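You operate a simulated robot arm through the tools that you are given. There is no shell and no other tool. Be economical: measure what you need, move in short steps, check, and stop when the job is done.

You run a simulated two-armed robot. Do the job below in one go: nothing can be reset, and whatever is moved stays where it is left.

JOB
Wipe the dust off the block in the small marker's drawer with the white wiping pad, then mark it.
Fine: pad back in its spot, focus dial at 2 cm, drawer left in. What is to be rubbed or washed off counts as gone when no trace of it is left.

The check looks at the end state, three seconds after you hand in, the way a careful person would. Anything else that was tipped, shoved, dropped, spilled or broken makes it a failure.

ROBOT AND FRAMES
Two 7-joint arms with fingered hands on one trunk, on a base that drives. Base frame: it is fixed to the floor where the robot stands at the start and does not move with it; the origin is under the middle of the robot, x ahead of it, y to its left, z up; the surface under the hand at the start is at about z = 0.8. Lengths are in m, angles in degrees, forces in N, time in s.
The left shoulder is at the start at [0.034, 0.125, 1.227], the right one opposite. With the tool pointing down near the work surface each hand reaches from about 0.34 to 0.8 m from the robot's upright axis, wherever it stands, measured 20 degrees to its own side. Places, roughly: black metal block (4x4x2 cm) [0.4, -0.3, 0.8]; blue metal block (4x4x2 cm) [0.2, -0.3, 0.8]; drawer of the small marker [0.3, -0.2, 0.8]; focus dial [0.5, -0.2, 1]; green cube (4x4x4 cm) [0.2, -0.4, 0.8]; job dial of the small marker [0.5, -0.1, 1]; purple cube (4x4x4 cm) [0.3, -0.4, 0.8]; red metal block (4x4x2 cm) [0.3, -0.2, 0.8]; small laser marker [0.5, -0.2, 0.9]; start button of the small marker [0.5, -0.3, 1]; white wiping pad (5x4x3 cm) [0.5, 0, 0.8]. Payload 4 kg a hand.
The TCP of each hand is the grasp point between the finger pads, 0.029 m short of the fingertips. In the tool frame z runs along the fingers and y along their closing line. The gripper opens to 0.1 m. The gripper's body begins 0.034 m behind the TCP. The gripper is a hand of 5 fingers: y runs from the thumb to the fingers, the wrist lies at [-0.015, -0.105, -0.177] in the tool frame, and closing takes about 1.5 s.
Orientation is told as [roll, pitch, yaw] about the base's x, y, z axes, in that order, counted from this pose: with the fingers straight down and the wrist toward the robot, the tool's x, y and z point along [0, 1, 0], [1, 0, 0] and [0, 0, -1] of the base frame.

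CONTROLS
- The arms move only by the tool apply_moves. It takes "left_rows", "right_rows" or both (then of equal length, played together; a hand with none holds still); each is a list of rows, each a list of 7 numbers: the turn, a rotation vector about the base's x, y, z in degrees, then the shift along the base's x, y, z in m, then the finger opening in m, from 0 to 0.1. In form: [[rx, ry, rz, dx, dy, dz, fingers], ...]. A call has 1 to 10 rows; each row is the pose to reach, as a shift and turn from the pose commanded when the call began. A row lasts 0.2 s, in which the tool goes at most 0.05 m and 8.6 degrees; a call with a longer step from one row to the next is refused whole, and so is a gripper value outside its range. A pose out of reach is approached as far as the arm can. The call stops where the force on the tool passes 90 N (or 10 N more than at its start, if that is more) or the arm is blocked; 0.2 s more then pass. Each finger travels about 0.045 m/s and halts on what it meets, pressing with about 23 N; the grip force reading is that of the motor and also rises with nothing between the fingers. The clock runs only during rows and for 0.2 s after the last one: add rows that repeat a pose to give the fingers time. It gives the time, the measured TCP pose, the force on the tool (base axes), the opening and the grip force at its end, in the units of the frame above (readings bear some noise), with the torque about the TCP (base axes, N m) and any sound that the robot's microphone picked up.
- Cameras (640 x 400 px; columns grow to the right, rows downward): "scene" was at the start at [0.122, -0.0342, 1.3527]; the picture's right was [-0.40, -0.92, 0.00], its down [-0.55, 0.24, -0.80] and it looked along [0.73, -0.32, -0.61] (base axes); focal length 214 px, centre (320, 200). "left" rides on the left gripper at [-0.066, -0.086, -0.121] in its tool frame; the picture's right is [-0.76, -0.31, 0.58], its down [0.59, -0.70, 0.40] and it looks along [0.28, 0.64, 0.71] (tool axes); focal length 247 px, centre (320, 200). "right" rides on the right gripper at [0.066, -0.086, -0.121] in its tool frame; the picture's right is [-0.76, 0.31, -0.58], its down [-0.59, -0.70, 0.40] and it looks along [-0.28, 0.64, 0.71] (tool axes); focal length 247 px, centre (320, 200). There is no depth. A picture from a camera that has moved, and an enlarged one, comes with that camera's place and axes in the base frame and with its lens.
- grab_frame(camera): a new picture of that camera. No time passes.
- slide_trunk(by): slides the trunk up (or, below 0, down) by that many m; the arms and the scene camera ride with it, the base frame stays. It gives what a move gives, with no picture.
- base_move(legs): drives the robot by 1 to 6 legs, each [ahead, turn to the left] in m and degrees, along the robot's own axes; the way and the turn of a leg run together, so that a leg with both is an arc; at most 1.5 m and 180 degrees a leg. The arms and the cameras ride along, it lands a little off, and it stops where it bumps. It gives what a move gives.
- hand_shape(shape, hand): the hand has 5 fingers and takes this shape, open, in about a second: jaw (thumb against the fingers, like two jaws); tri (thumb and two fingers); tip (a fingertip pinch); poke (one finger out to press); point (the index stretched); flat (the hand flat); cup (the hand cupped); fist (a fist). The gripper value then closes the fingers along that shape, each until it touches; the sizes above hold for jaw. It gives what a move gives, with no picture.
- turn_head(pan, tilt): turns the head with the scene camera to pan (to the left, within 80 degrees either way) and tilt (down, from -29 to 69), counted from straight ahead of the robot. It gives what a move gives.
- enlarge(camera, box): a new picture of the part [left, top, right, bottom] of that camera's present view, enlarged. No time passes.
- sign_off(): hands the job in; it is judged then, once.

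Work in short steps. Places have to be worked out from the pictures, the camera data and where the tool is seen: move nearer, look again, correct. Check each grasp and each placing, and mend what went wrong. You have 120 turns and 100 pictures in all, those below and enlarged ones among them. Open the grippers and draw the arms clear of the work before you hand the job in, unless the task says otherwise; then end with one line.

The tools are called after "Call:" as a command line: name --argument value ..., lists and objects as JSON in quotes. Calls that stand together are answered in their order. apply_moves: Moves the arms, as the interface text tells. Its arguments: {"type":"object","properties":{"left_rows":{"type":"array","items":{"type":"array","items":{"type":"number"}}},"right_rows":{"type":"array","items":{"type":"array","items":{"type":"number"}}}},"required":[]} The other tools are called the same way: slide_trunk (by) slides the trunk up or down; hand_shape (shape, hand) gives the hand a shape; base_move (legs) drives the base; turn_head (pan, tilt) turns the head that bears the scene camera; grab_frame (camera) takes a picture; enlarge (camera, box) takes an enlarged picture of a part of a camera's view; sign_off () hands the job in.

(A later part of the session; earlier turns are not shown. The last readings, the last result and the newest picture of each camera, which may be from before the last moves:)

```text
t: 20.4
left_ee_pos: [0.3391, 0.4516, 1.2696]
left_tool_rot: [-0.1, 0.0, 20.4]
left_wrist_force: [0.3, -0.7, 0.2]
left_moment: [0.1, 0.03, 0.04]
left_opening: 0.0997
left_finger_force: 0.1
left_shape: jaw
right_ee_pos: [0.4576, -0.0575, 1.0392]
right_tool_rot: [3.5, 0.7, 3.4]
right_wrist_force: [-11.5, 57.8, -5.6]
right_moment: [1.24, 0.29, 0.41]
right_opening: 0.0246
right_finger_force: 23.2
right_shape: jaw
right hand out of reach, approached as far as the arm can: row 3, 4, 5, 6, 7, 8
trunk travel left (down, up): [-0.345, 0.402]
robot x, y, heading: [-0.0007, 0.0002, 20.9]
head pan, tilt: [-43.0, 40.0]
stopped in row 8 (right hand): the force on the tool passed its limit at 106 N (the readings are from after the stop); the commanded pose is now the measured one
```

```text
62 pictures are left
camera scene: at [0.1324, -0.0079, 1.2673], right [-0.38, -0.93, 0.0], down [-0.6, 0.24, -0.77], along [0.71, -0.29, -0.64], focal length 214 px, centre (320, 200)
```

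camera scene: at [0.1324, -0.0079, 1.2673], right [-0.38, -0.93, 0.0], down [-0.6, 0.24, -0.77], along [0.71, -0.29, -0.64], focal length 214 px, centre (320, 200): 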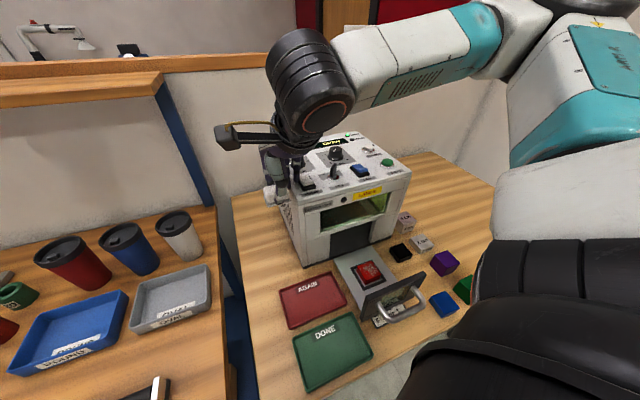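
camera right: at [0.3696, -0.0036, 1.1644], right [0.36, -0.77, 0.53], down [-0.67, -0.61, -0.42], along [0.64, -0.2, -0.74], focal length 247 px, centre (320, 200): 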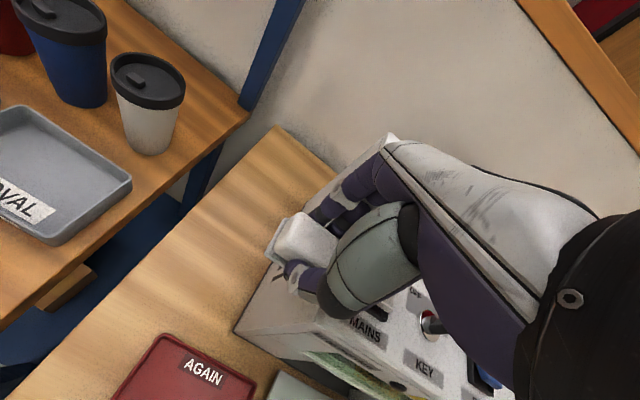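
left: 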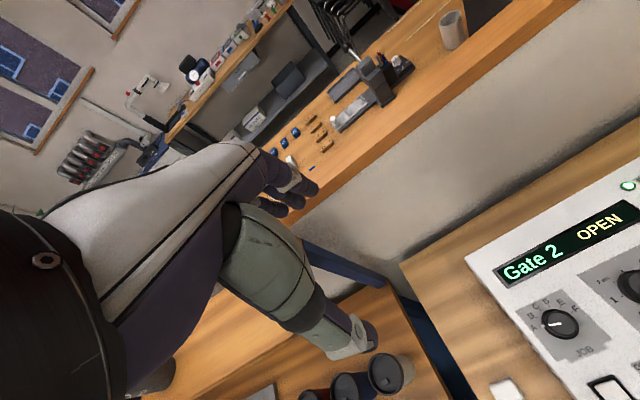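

Again a reach limit pulled the hand into the machine. Lift straight up and check the machine.

Call:
apply_moves --right_rows '[[0, 0, 0, 0, 0.005, 0.02, 0.02], [0, 0, 0, 0, 0.01, 0.06, 0.02], [0, 0, 0, 0, 0.01, 0.1, 0.02], [0, 0, 0, 0, 0.01, 0.14, 0.02], [0, 0, 0, 0, 0.01, 0.17, 0.02], [0, 0, 0, 0, 0.01, 0.17, 0.02]]'

Call:
grab_frame --camera "scene"

Call:
grab_frame --camera "right"

```text
t: 21.8
left_ee_pos: [0.3386, 0.4497, 1.2708]
left_tool_rot: [0.0, 0.1, 20.6]
left_wrist_force: [0.5, 0.1, 0.2]
left_moment: [0.0, 0.01, 0.0]
left_opening: 0.0998
left_finger_force: 0.0
left_shape: jaw
right_ee_pos: [0.4603, -0.055, 1.2071]
right_tool_rot: [2.7, 0.6, 2.5]
right_wrist_force: [0.0, 0.3, -1.3]
right_moment: [0.01, 0.03, 0.0]
right_opening: 0.0241
right_finger_force: 23.6
right_shape: jaw
trunk travel left (down, up): [-0.345, 0.402]
robot x, y, heading: [0.0002, 0.0053, 20.8]
head pan, tilt: [-43.0, 40.0]
```

```text
61 pictures are left
camera scene: at [0.1325, -0.0105, 1.2672], right [-0.38, -0.93, 0.0], down [-0.6, 0.24, -0.77], along [0.71, -0.29, -0.64], focal length 214 px, centre (320, 200)
```

scene: 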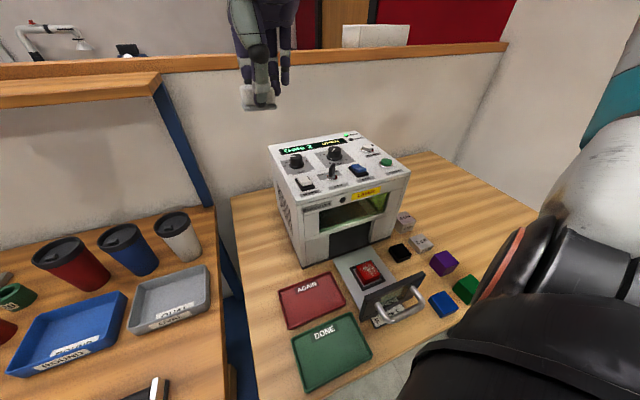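

```text
60 pictures are left
camera right: at [0.3722, 0.001, 1.3329], right [0.35, -0.77, 0.54], down [-0.68, -0.6, -0.42], along [0.65, -0.22, -0.73], focal length 247 px, centre (320, 200)
```

right: 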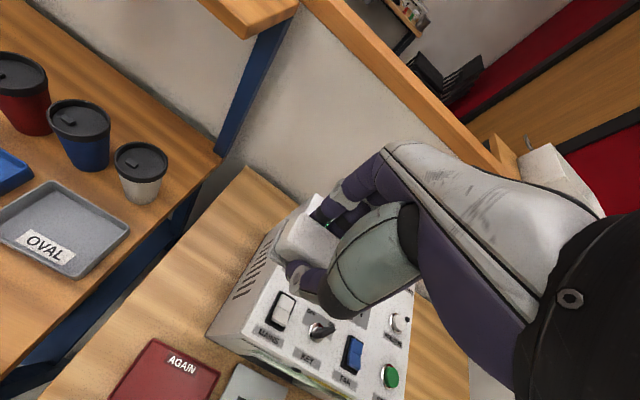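

Machine looks undisturbed. The robot stands too close for this hand, so I back up 15 cm with a small right turn.

Call:
base_move --legs '[[-0.15, -5]]'

Call:
turn_head --pan -30 --tilt 38

Call:
grab_frame --camera "scene"

Call:
enlarge --camera "scene" --box '[260, 140, 420, 260]'

```text
t: 23.1
left_ee_pos: [0.2394, 0.3752, 1.2694]
left_tool_rot: [0.0, 0.2, 15.7]
left_wrist_force: [0.2, 0.3, -0.2]
left_moment: [-0.03, 0.02, -0.01]
left_opening: 0.0998
left_finger_force: 0.1
left_shape: jaw
right_ee_pos: [0.3172, -0.1385, 1.2057]
right_tool_rot: [2.7, 0.6, -2.3]
right_wrist_force: [1.3, 0.1, -0.3]
right_moment: [0.0, 0.02, -0.02]
right_opening: 0.0242
right_finger_force: 22.9
right_shape: jaw
trunk travel left (down, up): [-0.345, 0.402]
robot x, y, heading: [-0.1398, -0.051, 15.8]
head pan, tilt: [-43.0, 40.0]
```

```text
t: 23.9
left_ee_pos: [0.2374, 0.3737, 1.271]
left_tool_rot: [0.0, 0.0, 15.8]
left_wrist_force: [0.2, -0.3, 0.0]
left_moment: [-0.03, 0.02, 0.02]
left_opening: 0.0999
left_finger_force: 0.1
left_shape: jaw
right_ee_pos: [0.3144, -0.1393, 1.2073]
right_tool_rot: [2.7, 0.7, -2.3]
right_wrist_force: [0.5, 0.5, 0.1]
right_moment: [-0.01, 0.0, -0.01]
right_opening: 0.0242
right_finger_force: 23.2
right_shape: jaw
trunk travel left (down, up): [-0.345, 0.402]
robot x, y, heading: [-0.1344, -0.0469, 15.6]
head pan, tilt: [-30.0, 38.0]
```

```text
59 pictures are left
camera scene: at [0.0013, -0.0515, 1.2702], right [-0.25, -0.97, 0.0], down [-0.6, 0.15, -0.79], along [0.76, -0.2, -0.62], focal length 214 px, centre (320, 200)
```

scene: 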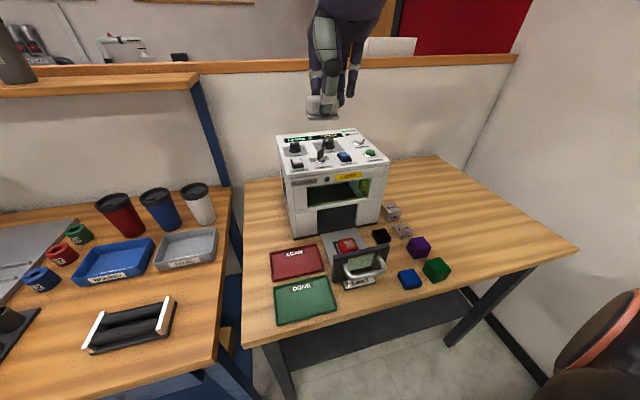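

```text
3.33 times, centred on (340, 200) of scene
camera zoom: at [0.0013, -0.0515, 1.2702], right [-0.25, -0.97, 0.0], down [-0.6, 0.15, -0.79], along [0.76, -0.2, -0.62], focal length 715 px, centre (253, 200)
```

zoom: 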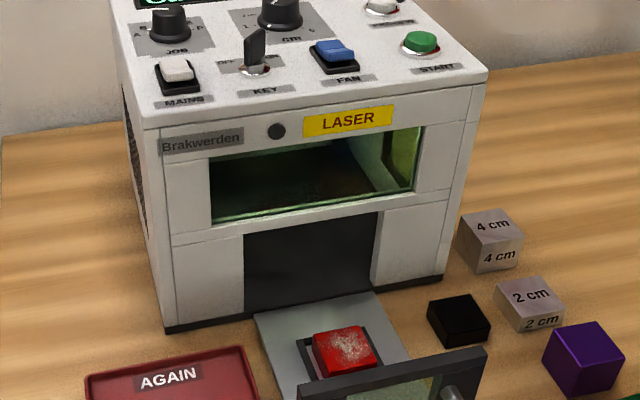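

Things intact. Move over the block at z≈1.0 and level the hand.

Call:
apply_moves --right_rows '[[-1, -0.3, 1, 0.01, -0.02, -0.03, 0.02], [-2.7, -0.7, 2.3, 0.02, -0.05, -0.06, 0.02], [-2.7, -0.7, 2.3, 0.024, -0.07, -0.1, 0.02], [-2.7, -0.7, 2.3, 0.024, -0.07, -0.14, 0.02], [-2.7, -0.7, 2.3, 0.024, -0.07, -0.18, 0.02], [-2.7, -0.7, 2.3, 0.024, -0.07, -0.2, 0.02], [-2.7, -0.7, 2.3, 0.024, -0.07, -0.2, 0.02]]'

Call:
grab_frame --camera "right"

Call:
enlarge --camera "scene" --box '[260, 140, 420, 260]'

```text
t: 25.5
left_ee_pos: [0.2368, 0.3733, 1.27]
left_tool_rot: [0.0, 0.0, 15.8]
left_wrist_force: [0.1, 0.3, 1.0]
left_moment: [-0.01, 0.0, -0.01]
left_opening: 0.0998
left_finger_force: 0.0
left_shape: jaw
right_ee_pos: [0.3397, -0.2095, 1.0068]
right_tool_rot: [0.0, -0.2, 0.0]
right_wrist_force: [-0.1, 0.4, -0.5]
right_moment: [-0.01, 0.0, 0.0]
right_opening: 0.0243
right_finger_force: 22.7
right_shape: jaw
trunk travel left (down, up): [-0.345, 0.402]
robot x, y, heading: [-0.1389, -0.0472, 15.6]
head pan, tilt: [-30.0, 38.0]
```

```text
57 pictures are left
camera right: at [0.2537, -0.1434, 1.1269], right [0.31, -0.76, 0.58], down [-0.7, -0.59, -0.4], along [0.64, -0.28, -0.71], focal length 247 px, centre (320, 200)
```

right: 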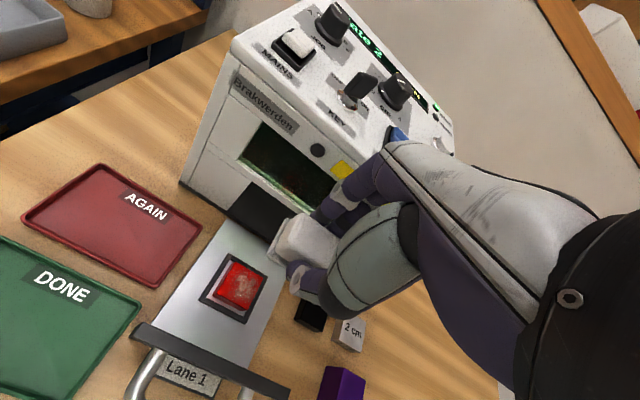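

```text
3.33 times, centred on (340, 200) of scene
camera zoom: at [0.0011, -0.0513, 1.2703], right [-0.25, -0.97, 0.0], down [-0.6, 0.15, -0.79], along [0.76, -0.2, -0.62], focal length 715 px, centre (253, 200)
```

zoom: 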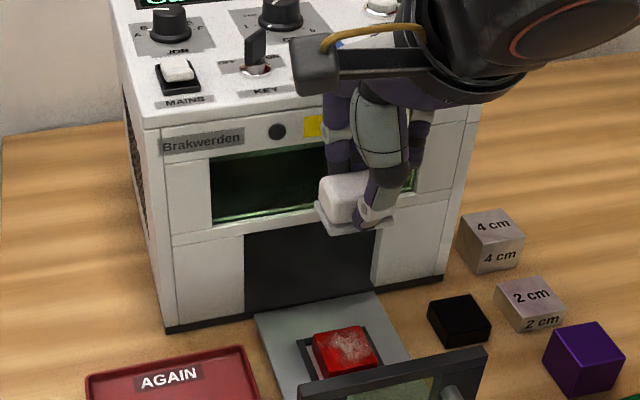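

Block at (0.337, -0.209) from this view too. Descend to z≈0.90 and inspect clearances.

Call:
apply_moves --right_rows '[[0, 0, 0, -0.003, 0, -0.03, 0.02], [0, 0, 0, -0.003, 0, -0.06, 0.02], [0, 0, 0, -0.003, 0, -0.09, 0.02], [0, 0, 0, -0.003, 0, -0.105, 0.02], [0, 0, 0, -0.003, 0, -0.105, 0.02]]'

Call:
grab_frame --camera "right"

Call:
enlarge --camera "scene" --box '[290, 180, 410, 280]'

```text
t: 26.7
left_ee_pos: [0.2356, 0.3756, 1.2702]
left_tool_rot: [0.0, -0.1, 15.8]
left_wrist_force: [0.5, 0.5, 0.8]
left_moment: [-0.01, 0.02, -0.01]
left_opening: 0.1001
left_finger_force: 0.0
left_shape: jaw
right_ee_pos: [0.3346, -0.2094, 0.9018]
right_tool_rot: [-0.1, -0.3, -0.1]
right_wrist_force: [-0.1, 0.1, 0.3]
right_moment: [0.03, 0.0, -0.01]
right_opening: 0.0239
right_finger_force: 23.1
right_shape: jaw
trunk travel left (down, up): [-0.345, 0.402]
robot x, y, heading: [-0.1384, -0.0457, 15.5]
head pan, tilt: [-30.0, 38.0]
```

```text
55 pictures are left
camera right: at [0.2488, -0.1435, 1.0233], right [0.3, -0.76, 0.58], down [-0.7, -0.59, -0.4], along [0.64, -0.28, -0.71], focal length 247 px, centre (320, 200)
```

right: 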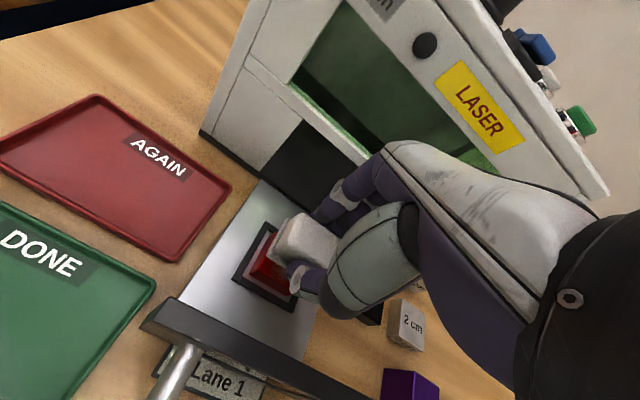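

```text
4.00 times, centred on (350, 230) of scene
camera zoom: at [0.0006, -0.0512, 1.2703], right [-0.25, -0.97, 0.0], down [-0.6, 0.15, -0.79], along [0.76, -0.2, -0.62], focal length 858 px, centre (200, 80)
```

zoom: 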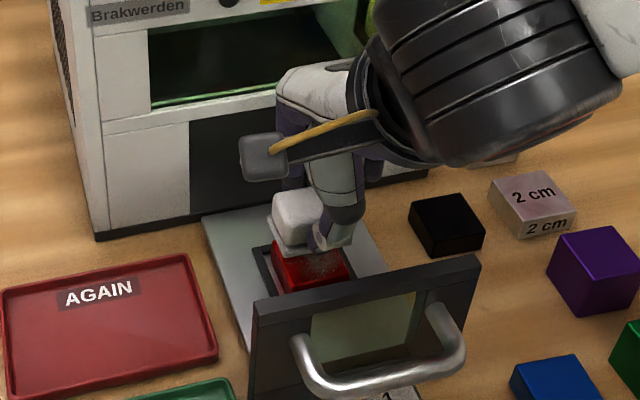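

Clear of drawer front and machine. Lower gently 10 mm and read the force.

Call:
apply_moves --right_rows '[[0, 0, 0, 0, 0, -0.004, 0.02], [0, 0, 0, 0, 0, -0.008, 0.02], [0, 0, 0, 0, 0, -0.012, 0.02], [0, 0, 0, 0, 0, -0.012, 0.02]]'

```text
t: 27.7
left_ee_pos: [0.2371, 0.3743, 1.2703]
left_tool_rot: [0.0, 0.0, 15.8]
left_wrist_force: [0.2, 0.5, -0.1]
left_moment: [0.01, 0.01, 0.01]
left_opening: 0.0996
left_finger_force: 0.1
left_shape: jaw
right_ee_pos: [0.3355, -0.2096, 0.8889]
right_tool_rot: [0.0, -0.2, 0.0]
right_wrist_force: [0.1, -0.5, -0.5]
right_moment: [-0.01, 0.02, 0.02]
right_opening: 0.024
right_finger_force: 23.1
right_shape: jaw
trunk travel left (down, up): [-0.345, 0.402]
robot x, y, heading: [-0.1429, -0.0454, 15.5]
head pan, tilt: [-30.0, 38.0]
```

No contact yet; lower 6 mm more.

Call:
apply_moves --right_rows '[[0, 0, 0, 0, 0, -0.003, 0.02], [0, 0, 0, 0, 0, -0.006, 0.02], [0, 0, 0, 0, 0, -0.006, 0.02]]'

Call:
enlarge --camera "right" --box '[200, 190, 360, 320]'

```text
t: 28.5
left_ee_pos: [0.2363, 0.374, 1.2712]
left_tool_rot: [-0.1, 0.1, 15.8]
left_wrist_force: [0.1, -0.7, 0.6]
left_moment: [0.0, -0.02, 0.01]
left_opening: 0.0997
left_finger_force: 0.1
left_shape: jaw
right_ee_pos: [0.3356, -0.209, 0.8843]
right_tool_rot: [0.0, -0.2, 0.0]
right_wrist_force: [-0.9, 0.7, -0.5]
right_moment: [0.0, -0.01, 0.01]
right_opening: 0.024
right_finger_force: 23.0
right_shape: jaw
trunk travel left (down, up): [-0.345, 0.402]
robot x, y, heading: [-0.1398, -0.0471, 15.4]
head pan, tilt: [-30.0, 38.0]
```

```text
3.08 times, centred on (280, 255) of right
camera zoom: at [0.2497, -0.1428, 1.005], right [0.31, -0.76, 0.58], down [-0.7, -0.59, -0.4], along [0.64, -0.28, -0.71], focal length 760 px, centre (443, 31)
```

zoom: 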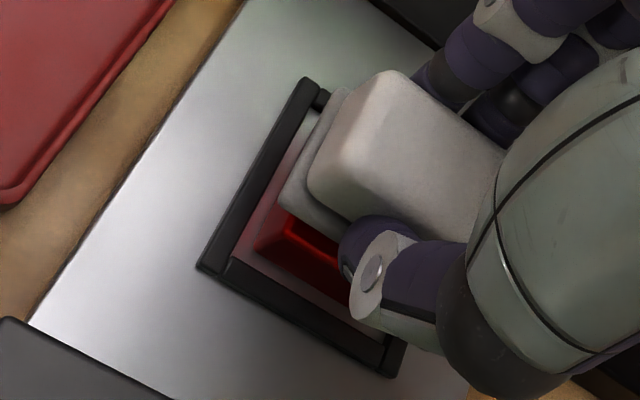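

Nearly on it. Lower further in 3 mm steps.

Call:
apply_moves --right_rows '[[0, 0, 0, 0, 0, -0.002, 0.02], [0, 0, 0, 0, 0, -0.004, 0.02], [0, 0, 0, 0, 0, -0.004, 0.02]]'

```text
t: 29.3
left_ee_pos: [0.2364, 0.373, 1.2708]
left_tool_rot: [0.0, -0.1, 15.8]
left_wrist_force: [-0.7, 1.7, 0.2]
left_moment: [0.02, 0.0, 0.04]
left_opening: 0.0999
left_finger_force: 0.0
left_shape: jaw
right_ee_pos: [0.3369, -0.2078, 0.8805]
right_tool_rot: [0.0, -0.2, 0.0]
right_wrist_force: [0.1, 0.5, 0.0]
right_moment: [-0.02, -0.01, 0.0]
right_opening: 0.0241
right_finger_force: 22.6
right_shape: jaw
trunk travel left (down, up): [-0.345, 0.402]
robot x, y, heading: [-0.1397, -0.0455, 15.4]
head pan, tilt: [-30.0, 38.0]
```

Call:
apply_moves --right_rows '[[0, 0, 0, 0, 0, -0.002, 0.02], [0, 0, 0, 0, 0, -0.004, 0.02], [0, 0, 0, 0, 0, -0.004, 0.02]]'

```text
t: 30.1
left_ee_pos: [0.2368, 0.3742, 1.2704]
left_tool_rot: [-0.1, 0.0, 15.8]
left_wrist_force: [-0.3, 0.5, 0.0]
left_moment: [0.0, 0.0, 0.01]
left_opening: 0.0995
left_finger_force: 0.0
left_shape: jaw
right_ee_pos: [0.3362, -0.2089, 0.8758]
right_tool_rot: [0.0, -0.2, 0.0]
right_wrist_force: [0.4, -0.5, -0.1]
right_moment: [0.02, 0.01, 0.01]
right_opening: 0.0242
right_finger_force: 23.1
right_shape: jaw
trunk travel left (down, up): [-0.345, 0.402]
robot x, y, heading: [-0.1361, -0.0434, 15.7]
head pan, tilt: [-30.0, 38.0]
```

Still no contact at 0.876; lower further with small steps.

Call:
apply_moves --right_rows '[[0, 0, 0, 0, 0, -0.002, 0.02], [0, 0, 0, 0, 0, -0.004, 0.02], [0, 0, 0, 0, 0, -0.004, 0.02]]'

Call:
enlarge --camera "right" --box '[200, 190, 360, 320]'

Call:
enlarge --camera "scene" --box '[320, 220, 390, 275]'

```text
t: 30.9
left_ee_pos: [0.2363, 0.3737, 1.2701]
left_tool_rot: [0.1, 0.0, 15.9]
left_wrist_force: [0.2, -0.9, -0.4]
left_moment: [-0.03, -0.02, -0.01]
left_opening: 0.0997
left_finger_force: 0.1
left_shape: jaw
right_ee_pos: [0.3366, -0.2084, 0.874]
right_tool_rot: [-0.1, -0.4, 0.1]
right_wrist_force: [-0.6, -0.2, 16.2]
right_moment: [-0.03, -0.12, 0.01]
right_opening: 0.0252
right_finger_force: 23.4
right_shape: jaw
trunk travel left (down, up): [-0.345, 0.402]
robot x, y, heading: [-0.1371, -0.0485, 15.5]
head pan, tilt: [-30.0, 38.0]
```

```text
3.08 times, centred on (280, 255) of right
camera zoom: at [0.2496, -0.142, 0.9947], right [0.3, -0.76, 0.58], down [-0.7, -0.59, -0.4], along [0.65, -0.28, -0.71], focal length 760 px, centre (443, 31)
```

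zoom: 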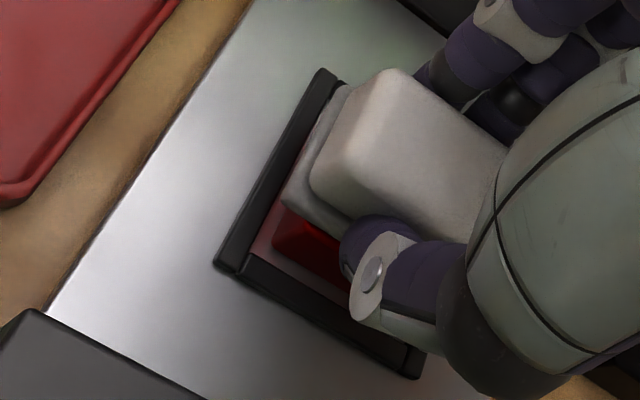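

```text
7.27 times, centred on (355, 248) of scene
camera zoom: at [-0.0003, -0.051, 1.2706], right [-0.25, -0.97, 0.0], down [-0.6, 0.15, -0.79], along [0.76, -0.2, -0.61], focal length 1560 px, centre (66, -146)
```

zoom: 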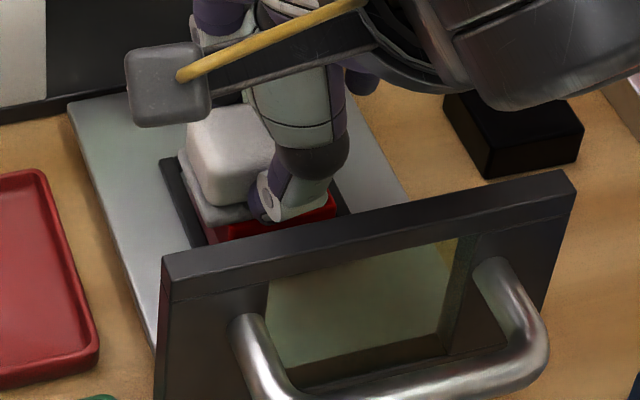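

Contact with 16 N. The pad sits over the left/far part of the block, so I wipe with strokes across (y) while shifting toward the robot a bit.

Call:
apply_moves --right_rows '[[0, 0, 0, 0, -0.01, 0, 0.02], [0, 0, 0, 0, -0.022, 0, 0.02], [0, 0, 0, 0, -0.028, 0, 0.02], [0, 0, 0, -0.006, -0.028, 0, 0.02], [0, 0, 0, -0.006, -0.014, 0, 0.02], [0, 0, 0, -0.006, 0, 0, 0.02], [0, 0, 0, -0.006, 0.008, 0, 0.02], [0, 0, 0, -0.012, 0.008, 0, 0.02], [0, 0, 0, -0.012, -0.006, 0, 0.02], [0, 0, 0, -0.012, -0.018, 0, 0.02]]'

Call:
enlarge --camera "scene" --box '[320, 220, 390, 275]'

```text
t: 33.1
left_ee_pos: [0.2355, 0.3753, 1.2703]
left_tool_rot: [-0.1, -0.1, 15.8]
left_wrist_force: [-0.2, -1.1, 1.2]
left_moment: [0.01, -0.02, -0.01]
left_opening: 0.1
left_finger_force: 0.0
left_shape: jaw
right_ee_pos: [0.3234, -0.2257, 0.8724]
right_tool_rot: [0.0, -0.3, 0.1]
right_wrist_force: [-1.7, 4.5, 18.7]
right_moment: [0.1, -0.1, 0.04]
right_opening: 0.0262
right_finger_force: 22.6
right_shape: jaw
trunk travel left (down, up): [-0.345, 0.402]
robot x, y, heading: [-0.1376, -0.0451, 15.8]
head pan, tilt: [-30.0, 38.0]
```

```text
7.27 times, centred on (355, 248) of scene
camera zoom: at [-0.0005, -0.0506, 1.2705], right [-0.25, -0.97, 0.0], down [-0.6, 0.15, -0.79], along [0.76, -0.2, -0.61], focal length 1560 px, centre (66, -146)
```

zoom: 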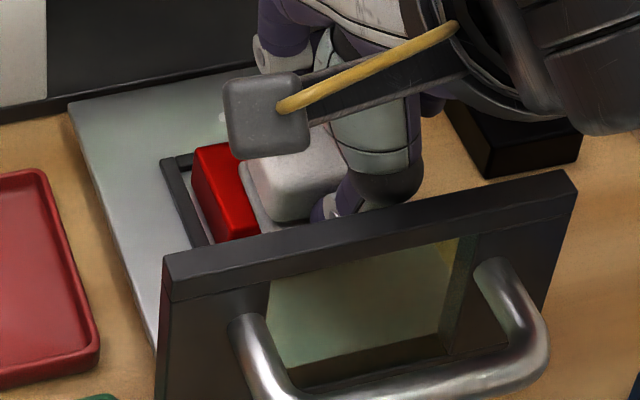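

Wiping works; the uncovered part is clean and the drawer hasn't moved. More strokes over the whole top.

Call:
apply_moves --right_rows '[[0, 0, 0, 0, -0.01, 0, 0.02], [0, 0, 0, -0.004, -0.01, 0, 0.02], [0, 0, 0, -0.004, 0.01, 0, 0.02], [0, 0, 0, -0.004, 0.024, 0, 0.02], [0, 0, 0, 0.004, 0.024, 0, 0.02], [0, 0, 0, 0.004, 0.005, 0, 0.02], [0, 0, 0, 0.004, -0.01, 0, 0.02], [0, 0, 0, 0.012, -0.01, 0, 0.02], [0, 0, 0, 0.012, 0.01, 0, 0.02], [0, 0, 0, 0.012, 0.024, 0, 0.02]]'

Call:
apply_moves --right_rows '[[0, 0, 0, 0.008, 0, 0, 0.02], [0, 0, 0, 0.008, -0.015, 0, 0.02], [0, 0, 0, 0.008, -0.03, 0, 0.02], [0, 0, 0, 0, -0.034, 0, 0.02], [0, 0, 0, -0.008, -0.034, 0, 0.02], [0, 0, 0, -0.016, -0.034, 0, 0.02], [0, 0, 0, -0.016, -0.02, 0, 0.02], [0, 0, 0, -0.016, -0.005, 0, 0.02], [0, 0, 0, -0.008, -0.005, 0, 0.02], [0, 0, 0, 0, -0.005, 0, 0.02]]'

Call:
apply_moves --right_rows '[[0, 0, 0, 0, 0, 0.02, 0.02], [0, 0, 0, 0, 0, 0.05, 0.02], [0, 0, 0, 0, 0.03, 0.08, 0.02], [0, 0, 0, 0, 0.07, 0.1, 0.02], [0, 0, 0, 0, 0.11, 0.1, 0.02], [0, 0, 0, 0, 0.11, 0.1, 0.02]]'

Call:
enlarge --camera "scene" --box '[300, 215, 400, 285]'

Call:
grab_frame --camera "right"

```text
t: 35.3
left_ee_pos: [0.2365, 0.3736, 1.2713]
left_tool_rot: [-0.1, 0.0, 15.8]
left_wrist_force: [0.1, 0.1, -0.1]
left_moment: [0.0, 0.04, -0.02]
left_opening: 0.0998
left_finger_force: 0.2
left_shape: jaw
right_ee_pos: [0.3351, -0.205, 0.8714]
right_tool_rot: [0.0, -0.3, 0.0]
right_wrist_force: [1.1, -4.5, 8.5]
right_moment: [-0.1, -0.12, -0.03]
right_opening: 0.0255
right_finger_force: 23.5
right_shape: jaw
trunk travel left (down, up): [-0.345, 0.402]
robot x, y, heading: [-0.1393, -0.0455, 15.5]
head pan, tilt: [-30.0, 38.0]
```

```text
t: 37.5
left_ee_pos: [0.2359, 0.374, 1.2708]
left_tool_rot: [-0.1, -0.1, 15.8]
left_wrist_force: [-1.1, -0.2, 0.2]
left_moment: [0.01, 0.01, -0.01]
left_opening: 0.0998
left_finger_force: 0.0
left_shape: jaw
right_ee_pos: [0.3351, -0.2067, 0.8724]
right_tool_rot: [0.0, -0.1, 0.1]
right_wrist_force: [-0.8, -1.6, 5.4]
right_moment: [-0.06, -0.02, 0.03]
right_opening: 0.0252
right_finger_force: 23.3
right_shape: jaw
trunk travel left (down, up): [-0.345, 0.402]
robot x, y, heading: [-0.1346, -0.0463, 15.5]
head pan, tilt: [-30.0, 38.0]
```

```text
t: 38.9
left_ee_pos: [0.2361, 0.3739, 1.2712]
left_tool_rot: [0.1, 0.0, 15.8]
left_wrist_force: [-0.9, -1.0, 0.3]
left_moment: [0.03, -0.03, 0.03]
left_opening: 0.0998
left_finger_force: 0.1
left_shape: jaw
right_ee_pos: [0.3346, -0.0982, 0.9725]
right_tool_rot: [0.1, -0.3, 0.1]
right_wrist_force: [0.7, 0.9, -0.4]
right_moment: [0.01, -0.02, 0.01]
right_opening: 0.025
right_finger_force: 23.0
right_shape: jaw
trunk travel left (down, up): [-0.345, 0.402]
robot x, y, heading: [-0.1386, -0.048, 15.9]
head pan, tilt: [-30.0, 38.0]
```

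```text
5.71 times, centred on (350, 250) of scene
camera zoom: at [0.0008, -0.052, 1.2703], right [-0.25, -0.97, 0.0], down [-0.6, 0.15, -0.79], along [0.76, -0.2, -0.62], focal length 1226 px, centre (149, -86)
```

zoom: 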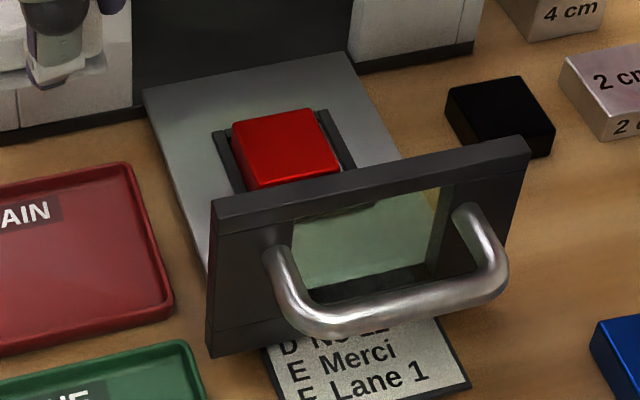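

```text
48 pictures are left
camera right: at [0.2494, -0.0322, 1.0938], right [0.31, -0.76, 0.58], down [-0.7, -0.59, -0.4], along [0.64, -0.28, -0.71], focal length 247 px, centre (320, 200)
```

right: 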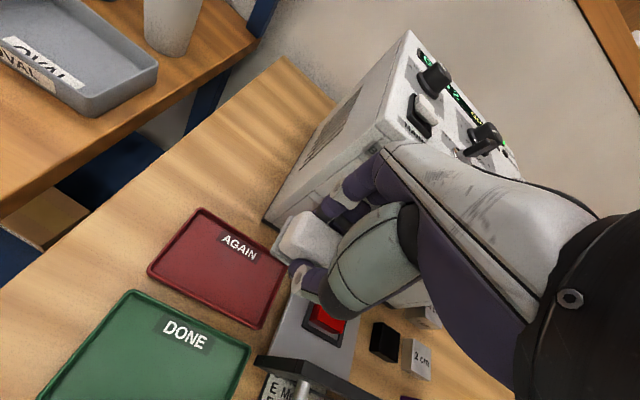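

Block looks clean. A tighter zoom to be sure, before returning the pad.

Call:
enlarge --camera "scene" --box '[330, 230, 366, 252]'

Call:
enlarge --camera "right" --box '[295, 285, 359, 349]'

```text
16.00 times, centred on (348, 241) of scene
camera zoom: at [0.0008, -0.052, 1.2703], right [-0.25, -0.97, 0.0], down [-0.6, 0.15, -0.79], along [0.76, -0.2, -0.62], focal length 3432 px, centre (-128, -456)
```

zoom: 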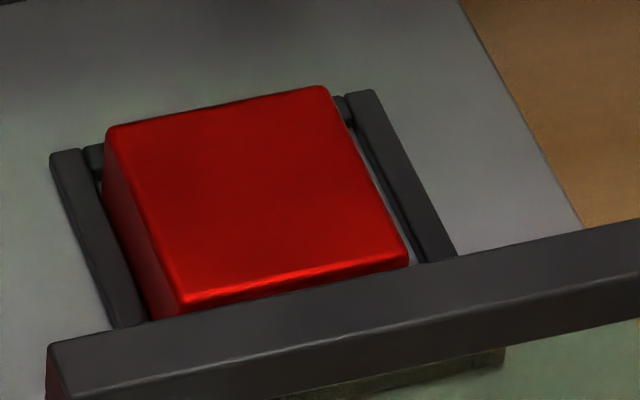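

```text
6.25 times, centred on (327, 317) of right
camera zoom: at [0.2494, -0.0322, 1.0938], right [0.31, -0.76, 0.58], down [-0.7, -0.59, -0.4], along [0.64, -0.28, -0.71], focal length 1544 px, centre (276, -531)
```

zoom: 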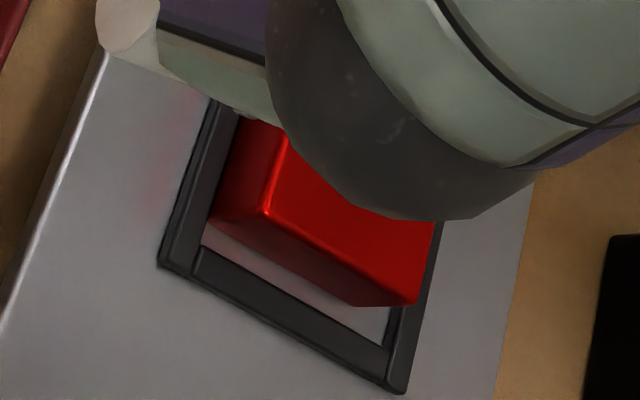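

Block fully clean. Return the pad: first to y=0.006, then forward to x=0.476 at z≈0.95.

Call:
apply_moves --right_rows '[[0, 0, 0, 0, 0.04, 0, 0.02], [0, 0, 0, 0, 0.08, 0, 0.02], [0, 0, 0, 0.01, 0.1048, 0, 0.02], [0, 0, 0, 0.05, 0.1048, -0.01, 0.02], [0, 0, 0, 0.09, 0.1048, -0.02, 0.02], [0, 0, 0, 0.13, 0.1048, -0.02, 0.02], [0, 0, 0, 0.1415, 0.1048, -0.03, 0.02], [0, 0, 0, 0.1415, 0.1048, -0.03, 0.02]]'

Call:
grab_frame --camera "right"

```text
t: 40.7
left_ee_pos: [0.2371, 0.375, 1.2693]
left_tool_rot: [0.0, 0.0, 15.8]
left_wrist_force: [0.5, -0.6, 0.6]
left_moment: [0.01, -0.04, 0.0]
left_opening: 0.0998
left_finger_force: 0.0
left_shape: jaw
right_ee_pos: [0.4743, -0.0015, 0.9425]
right_tool_rot: [0.0, -0.2, 0.2]
right_wrist_force: [-0.4, -0.1, 0.2]
right_moment: [0.02, 0.03, -0.01]
right_opening: 0.0251
right_finger_force: 23.5
right_shape: jaw
right hand out of reach, approached as far as the arm can: row 6, 7, 8
trunk travel left (down, up): [-0.345, 0.402]
robot x, y, heading: [-0.1422, -0.0462, 15.5]
head pan, tilt: [-30.0, 38.0]
```

```text
45 pictures are left
camera right: at [0.3878, 0.0643, 1.065], right [0.31, -0.76, 0.58], down [-0.7, -0.59, -0.4], along [0.64, -0.28, -0.71], focal length 247 px, centre (320, 200)
```

right: 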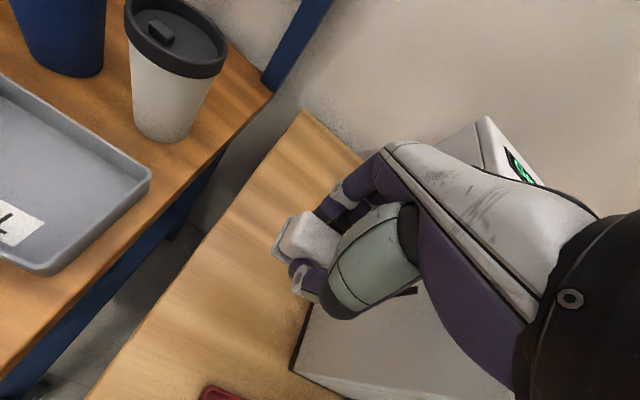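

Slightly short in y by 8 mm; turn the base 6° left to gain reach.

Call:
base_move --legs '[[0, 6]]'

```text
t: 41.6
left_ee_pos: [0.1907, 0.4115, 1.2703]
left_tool_rot: [-0.1, 0.0, 21.9]
left_wrist_force: [-0.1, 0.1, -0.1]
left_moment: [-0.03, 0.0, -0.01]
left_opening: 0.0999
left_finger_force: 0.1
left_shape: jaw
right_ee_pos: [0.4644, 0.062, 0.9442]
right_tool_rot: [-0.1, -0.2, 6.0]
right_wrist_force: [0.2, 0.6, -0.3]
right_moment: [-0.01, 0.0, 0.04]
right_opening: 0.0253
right_finger_force: 22.7
right_shape: jaw
trunk travel left (down, up): [-0.345, 0.402]
robot x, y, heading: [-0.1396, -0.0463, 21.8]
head pan, tilt: [-30.0, 38.0]
```

Rotate back to yaw 0 and move to (0.476, 0.0066), staying at z 0.944 to check.

Call:
apply_moves --right_rows '[[0, 0, -3, 0.006, -0.025, 0, 0.02], [0, 0, -6, 0.0117, -0.0554, 0, 0.02], [0, 0, -6, 0.0117, -0.0554, 0, 0.02], [0, 0, -6, 0.0117, -0.0554, 0, 0.02]]'

```text
t: 42.6
left_ee_pos: [0.1918, 0.4111, 1.2712]
left_tool_rot: [0.0, 0.0, 21.8]
left_wrist_force: [1.2, -0.1, -1.0]
left_moment: [0.01, -0.02, -0.01]
left_opening: 0.0997
left_finger_force: 0.2
left_shape: jaw
right_ee_pos: [0.4779, 0.0066, 0.9438]
right_tool_rot: [0.1, -0.2, 0.0]
right_wrist_force: [-0.5, 0.2, 0.1]
right_moment: [-0.01, 0.01, 0.0]
right_opening: 0.0256
right_finger_force: 23.2
right_shape: jaw
trunk travel left (down, up): [-0.345, 0.402]
robot x, y, heading: [-0.1378, -0.0422, 21.8]
head pan, tilt: [-30.0, 38.0]
```

At (0.478, 0.0066). Descend to z≈0.842 (1.5 mm back in x) and feel for the table.

Call:
apply_moves --right_rows '[[0, 0, 0, -0.001, 0, -0.03, 0.02], [0, 0, 0, -0.0015, 0, -0.06, 0.02], [0, 0, 0, -0.0015, 0, -0.085, 0.02], [0, 0, 0, -0.0015, 0, -0.1, 0.02], [0, 0, 0, -0.0015, 0, -0.1, 0.02]]'

Call:
grab_frame --camera "right"

```text
t: 43.8
left_ee_pos: [0.192, 0.41, 1.2699]
left_tool_rot: [0.0, 0.0, 21.8]
left_wrist_force: [-0.4, -0.9, 1.9]
left_moment: [0.01, -0.01, -0.02]
left_opening: 0.0997
left_finger_force: 0.1
left_shape: jaw
right_ee_pos: [0.4748, -0.0003, 0.8504]
right_tool_rot: [0.1, -0.3, 0.1]
right_wrist_force: [0.3, -0.6, -1.4]
right_moment: [0.02, -0.01, 0.02]
right_opening: 0.0251
right_finger_force: 23.0
right_shape: jaw
right hand out of reach, approached as far as the arm can: row 4, 5
trunk travel left (down, up): [-0.345, 0.402]
robot x, y, heading: [-0.1375, -0.0445, 21.5]
head pan, tilt: [-30.0, 38.0]
```

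```text
44 pictures are left
camera right: at [0.3885, 0.065, 0.9716], right [0.31, -0.76, 0.58], down [-0.7, -0.59, -0.4], along [0.64, -0.28, -0.71], focal length 247 px, centre (320, 200)
```

right: 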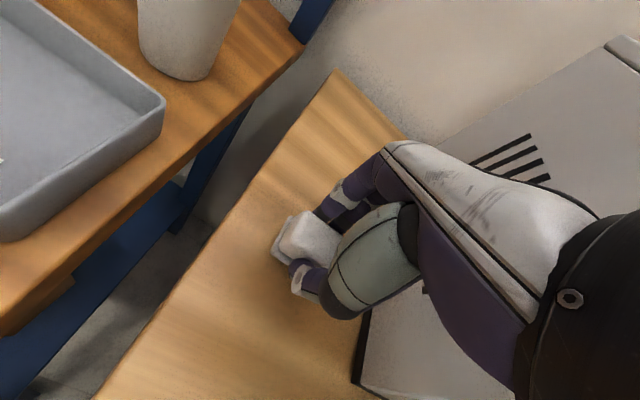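

Out of reach again low down; raise 7 cm and lower the trunk 7 cm.

Call:
apply_moves --right_rows '[[0, 0, 0, 0, 0, 0.04, 0.02], [0, 0, 0, 0, 0, 0.08, 0.02], [0, 0, 0, 0, 0, 0.08, 0.02]]'

Call:
slide_trunk --by -0.06

```text
t: 44.6
left_ee_pos: [0.1915, 0.411, 1.2705]
left_tool_rot: [0.0, 0.1, 21.8]
left_wrist_force: [0.2, 0.7, 0.5]
left_moment: [0.04, 0.0, -0.02]
left_opening: 0.0999
left_finger_force: 0.0
left_shape: jaw
right_ee_pos: [0.4749, -0.0021, 0.9309]
right_tool_rot: [0.0, -0.2, -0.1]
right_wrist_force: [-1.2, 0.0, -1.1]
right_moment: [0.01, -0.01, 0.01]
right_opening: 0.0253
right_finger_force: 22.6
right_shape: jaw
trunk travel left (down, up): [-0.345, 0.402]
robot x, y, heading: [-0.1414, -0.0449, 21.6]
head pan, tilt: [-30.0, 38.0]
```

```text
t: 45.6
left_ee_pos: [0.1904, 0.4115, 1.2105]
left_tool_rot: [0.1, 0.1, 21.9]
left_wrist_force: [0.0, -0.4, 0.2]
left_moment: [0.01, -0.01, -0.01]
left_opening: 0.0997
left_finger_force: 0.1
left_shape: jaw
right_ee_pos: [0.4746, -0.0008, 0.8712]
right_tool_rot: [0.1, -0.4, 0.1]
right_wrist_force: [0.2, -0.4, 0.1]
right_moment: [0.01, -0.01, 0.0]
right_opening: 0.0253
right_finger_force: 22.8
right_shape: jaw
trunk travel left (down, up): [-0.285, 0.462]
robot x, y, heading: [-0.1406, -0.0411, 22.0]
head pan, tilt: [-30.0, 38.0]
```

Now shift to (0.476, 0.0066) and descend to 0.843.

Call:
apply_moves --right_rows '[[0, 0, 0, 0.0015, 0.0075, 0, 0.02], [0, 0, 0, 0.0015, 0.0075, -0.01, 0.02], [0, 0, 0, 0.0015, 0.0075, -0.02, 0.02], [0, 0, 0, 0.0015, 0.0075, -0.028, 0.02], [0, 0, 0, 0.0015, 0.0075, -0.028, 0.02]]'

```text
t: 46.8
left_ee_pos: [0.1911, 0.4132, 1.2109]
left_tool_rot: [0.1, 0.0, 21.8]
left_wrist_force: [-0.3, -0.1, -0.3]
left_moment: [0.05, 0.01, -0.04]
left_opening: 0.0997
left_finger_force: 0.0
left_shape: jaw
right_ee_pos: [0.4755, 0.0074, 0.8424]
right_tool_rot: [0.1, -0.3, 0.0]
right_wrist_force: [0.1, -0.4, -0.3]
right_moment: [0.01, 0.0, 0.02]
right_opening: 0.0252
right_finger_force: 22.4
right_shape: jaw
trunk travel left (down, up): [-0.285, 0.462]
robot x, y, heading: [-0.14, -0.0483, 21.6]
head pan, tilt: [-30.0, 38.0]
```

Final 5 mm down to the table height of the pick.

Call:
apply_moves --right_rows '[[0, 0, 0, 0, -0.0005, -0.002, 0.02], [0, 0, 0, 0, -0.0005, -0.0045, 0.02], [0, 0, 0, 0, -0.0005, -0.0045, 0.02]]'

Call:
enlarge --camera "right" --box '[240, 180, 360, 320]'

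```text
t: 47.6
left_ee_pos: [0.1897, 0.4099, 1.211]
left_tool_rot: [0.0, -0.1, 21.9]
left_wrist_force: [-0.1, 0.2, 1.0]
left_moment: [-0.02, -0.01, 0.0]
left_opening: 0.0996
left_finger_force: 0.0
left_shape: jaw
right_ee_pos: [0.4759, 0.0061, 0.8367]
right_tool_rot: [0.0, -0.2, 0.1]
right_wrist_force: [0.0, -0.3, -0.4]
right_moment: [0.0, -0.01, 0.01]
right_opening: 0.025
right_finger_force: 23.1
right_shape: jaw
trunk travel left (down, up): [-0.285, 0.462]
robot x, y, heading: [-0.1375, -0.0475, 22.1]
head pan, tilt: [-30.0, 38.0]
```

```text
2.86 times, centred on (300, 250) of right
camera zoom: at [0.3903, 0.0723, 0.9583], right [0.31, -0.76, 0.58], down [-0.7, -0.59, -0.4], along [0.64, -0.28, -0.71], focal length 706 px, centre (377, 57)
```

zoom: 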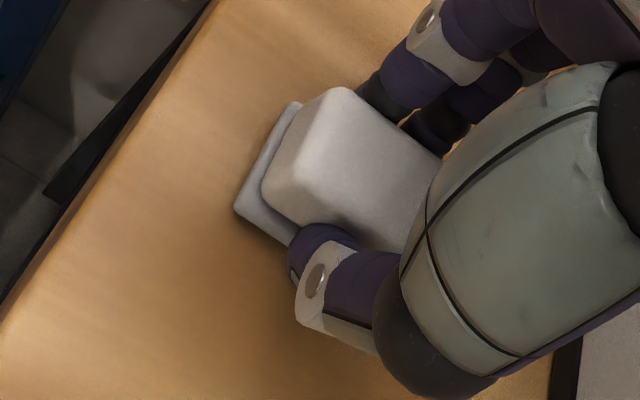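

No contact yet; lower 2 mm more.

Call:
apply_moves --right_rows '[[0, 0, 0, 0, 0, -0.001, 0.02], [0, 0, 0, 0, 0, -0.002, 0.02], [0, 0, 0, 0, 0, -0.002, 0.02]]'

```text
t: 48.4
left_ee_pos: [0.1917, 0.4106, 1.2103]
left_tool_rot: [-0.1, 0.0, 21.7]
left_wrist_force: [-0.5, -0.1, 0.2]
left_moment: [0.01, 0.04, -0.03]
left_opening: 0.0995
left_finger_force: 0.0
left_shape: jaw
right_ee_pos: [0.4762, 0.0066, 0.8343]
right_tool_rot: [0.0, -0.2, 0.0]
right_wrist_force: [0.4, -0.3, -0.1]
right_moment: [-0.01, 0.01, -0.04]
right_opening: 0.0258
right_finger_force: 23.4
right_shape: jaw
trunk travel left (down, up): [-0.285, 0.462]
robot x, y, heading: [-0.137, -0.0489, 21.3]
head pan, tilt: [-30.0, 38.0]
```

Call:
apply_moves --right_rows '[[0, 0, 0, 0, 0, -0.001, 0.02], [0, 0, 0, 0, 0, -0.002, 0.02], [0, 0, 0, 0, 0, -0.002, 0.02]]'

```text
t: 49.2
left_ee_pos: [0.1908, 0.412, 1.2111]
left_tool_rot: [0.0, 0.0, 21.8]
left_wrist_force: [0.4, -0.1, -0.4]
left_moment: [0.04, -0.03, 0.01]
left_opening: 0.0998
left_finger_force: 0.0
left_shape: jaw
right_ee_pos: [0.476, 0.0058, 0.8326]
right_tool_rot: [0.2, -0.3, 0.1]
right_wrist_force: [-1.1, 0.1, 3.8]
right_moment: [0.01, 0.0, 0.0]
right_opening: 0.0253
right_finger_force: 22.8
right_shape: jaw
trunk travel left (down, up): [-0.285, 0.462]
robot x, y, heading: [-0.1389, -0.0483, 21.5]
head pan, tilt: [-30.0, 38.0]
```

Light contact (3.8 N). Open the fingers, then rise.

Call:
apply_moves --right_rows '[[0, 0, 0, 0, 0, 0, 0.04], [0, 0, 0, 0, 0, 0, 0.06], [0, 0, 0, 0, 0, 0, 0.1], [0, 0, 0, 0, 0, 0, 0.1], [0, 0, 0, 0, 0, 0, 0.1], [0, 0, 0, 0, 0, 0.03, 0.1], [0, 0, 0, 0, 0, 0.07, 0.1], [0, 0, 0, 0, 0, 0.1, 0.1], [0, 0, 0, 0, 0, 0.1, 0.1]]'

Call:
enlarge --camera "right" --box '[200, 200, 340, 340]'

```text
t: 51.2
left_ee_pos: [0.1905, 0.4106, 1.2107]
left_tool_rot: [0.1, 0.1, 21.8]
left_wrist_force: [-0.2, -0.6, 0.0]
left_moment: [0.01, 0.0, 0.0]
left_opening: 0.0997
left_finger_force: 0.1
left_shape: jaw
right_ee_pos: [0.4755, 0.0049, 0.9356]
right_tool_rot: [0.0, -0.2, 0.2]
right_wrist_force: [0.4, 0.1, -0.1]
right_moment: [-0.01, 0.01, -0.02]
right_opening: 0.0998
right_finger_force: 0.0
right_shape: jaw
trunk travel left (down, up): [-0.285, 0.462]
robot x, y, heading: [-0.1383, -0.0449, 21.8]
head pan, tilt: [-30.0, 38.0]
```

```text
2.86 times, centred on (270, 270) of right
camera zoom: at [0.3908, 0.0708, 1.0557], right [0.31, -0.76, 0.58], down [-0.7, -0.59, -0.4], along [0.64, -0.28, -0.71], focal length 706 px, centre (463, 0)
```

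zoom: 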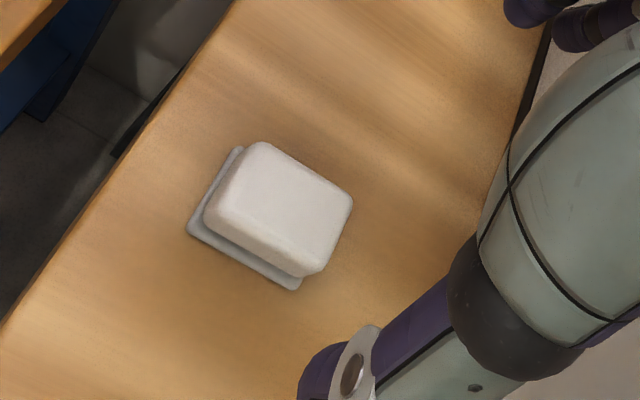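

Pad's back exactly (sole corners match to ~2 mm). Now raise the hand and trunk to work on the panel.

Call:
apply_moves --right_rows '[[0, 0, 0, 0, 0, 0.04, 0.1], [0, 0, 0, 0, 0, 0.08, 0.1], [0, 0, 0, 0, 0, 0.1, 0.1]]'

Call:
slide_trunk --by 0.24

Call:
turn_head --pan -36 --tilt 36

Call:
enlarge --camera "scene" --box '[240, 160, 400, 270]'

```text
t: 52.0
left_ee_pos: [0.1911, 0.4112, 1.2109]
left_tool_rot: [0.1, 0.0, 21.7]
left_wrist_force: [-1.0, -1.1, 0.3]
left_moment: [0.07, 0.02, -0.02]
left_opening: 0.1
left_finger_force: 0.0
left_shape: jaw
right_ee_pos: [0.476, 0.0065, 1.0355]
right_tool_rot: [0.1, -0.2, 0.1]
right_wrist_force: [-0.4, -1.3, 0.4]
right_moment: [-0.01, 0.05, 0.02]
right_opening: 0.0999
right_finger_force: 0.1
right_shape: jaw
trunk travel left (down, up): [-0.285, 0.462]
robot x, y, heading: [-0.14, -0.0478, 21.9]
head pan, tilt: [-30.0, 38.0]
```

```text
t: 54.5
left_ee_pos: [0.1926, 0.4107, 1.4509]
left_tool_rot: [0.0, 0.1, 21.8]
left_wrist_force: [-0.3, 0.9, 0.3]
left_moment: [0.03, 0.01, -0.01]
left_opening: 0.1001
left_finger_force: 0.0
left_shape: jaw
right_ee_pos: [0.4765, 0.0063, 1.2743]
right_tool_rot: [0.0, -0.2, 0.1]
right_wrist_force: [-0.4, 0.6, 0.6]
right_moment: [-0.01, 0.02, 0.01]
right_opening: 0.0998
right_finger_force: 0.1
right_shape: jaw
trunk travel left (down, up): [-0.525, 0.222]
robot x, y, heading: [-0.1369, -0.0516, 21.6]
head pan, tilt: [-30.0, 38.0]
```

```text
t: 55.2
left_ee_pos: [0.1921, 0.4103, 1.4499]
left_tool_rot: [0.1, 0.0, 21.8]
left_wrist_force: [-0.2, -0.2, -0.5]
left_moment: [0.0, -0.02, 0.0]
left_opening: 0.0999
left_finger_force: 0.1
left_shape: jaw
right_ee_pos: [0.4763, 0.0056, 1.2723]
right_tool_rot: [0.0, -0.2, -0.1]
right_wrist_force: [0.3, -0.1, -0.3]
right_moment: [0.01, -0.01, -0.03]
right_opening: 0.0999
right_finger_force: 0.1
right_shape: jaw
trunk travel left (down, up): [-0.525, 0.222]
robot x, y, heading: [-0.1359, -0.0449, 21.5]
head pan, tilt: [-36.0, 36.0]
```

```text
3.64 times, centred on (320, 215) of scene
camera zoom: at [-0.0243, -0.0553, 1.4555], right [-0.25, -0.97, 0.0], down [-0.57, 0.15, -0.81], along [0.78, -0.2, -0.59], focal length 780 px, centre (320, 146)
```

zoom: 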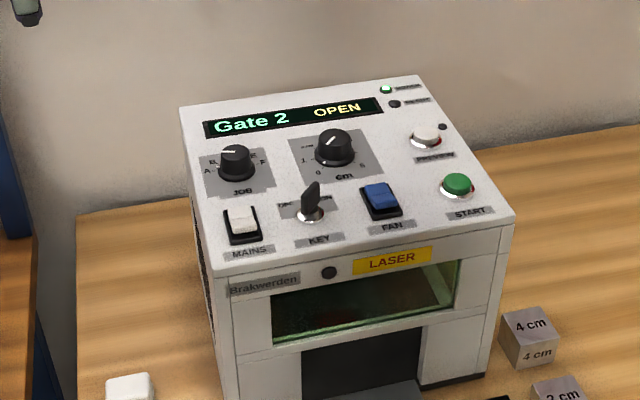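

Panel positions worked out: focus dial ≈(0.529,-0.211), key ≈(0.456,-0.170), fan ≈(0.456,-0.233), start ≈(0.456,-0.301), z≈1.03. Zoom to read switch states.

Call:
enlarge --camera "scene" --box '[288, 200, 352, 240]'

Call:
enlarge --camera "scene" --box '[290, 185, 354, 225]'

```text
10.00 times, centred on (320, 220) of scene
camera zoom: at [-0.0243, -0.0553, 1.4555], right [-0.25, -0.97, 0.0], down [-0.57, 0.15, -0.81], along [0.78, -0.2, -0.59], focal length 2145 px, centre (320, 0)
```

zoom: 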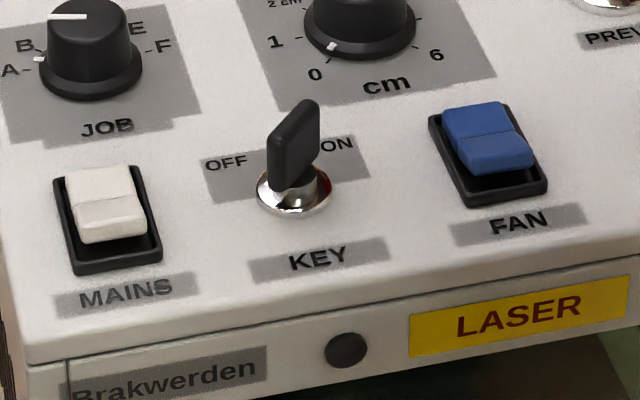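

```text
10.00 times, centred on (322, 205) of scene
camera zoom: at [-0.0243, -0.0553, 1.4555], right [-0.25, -0.97, 0.0], down [-0.57, 0.15, -0.81], along [0.78, -0.2, -0.59], focal length 2145 px, centre (300, 150)
```

zoom: 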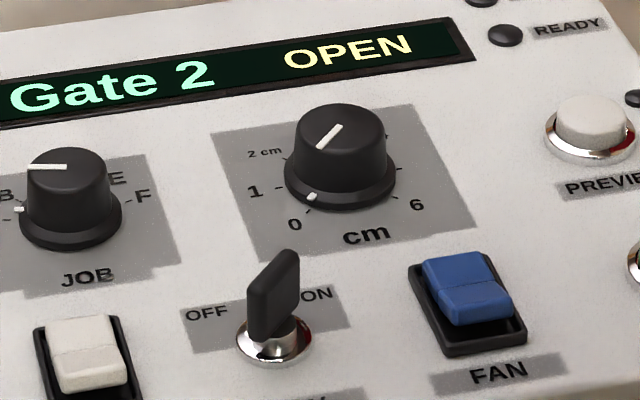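

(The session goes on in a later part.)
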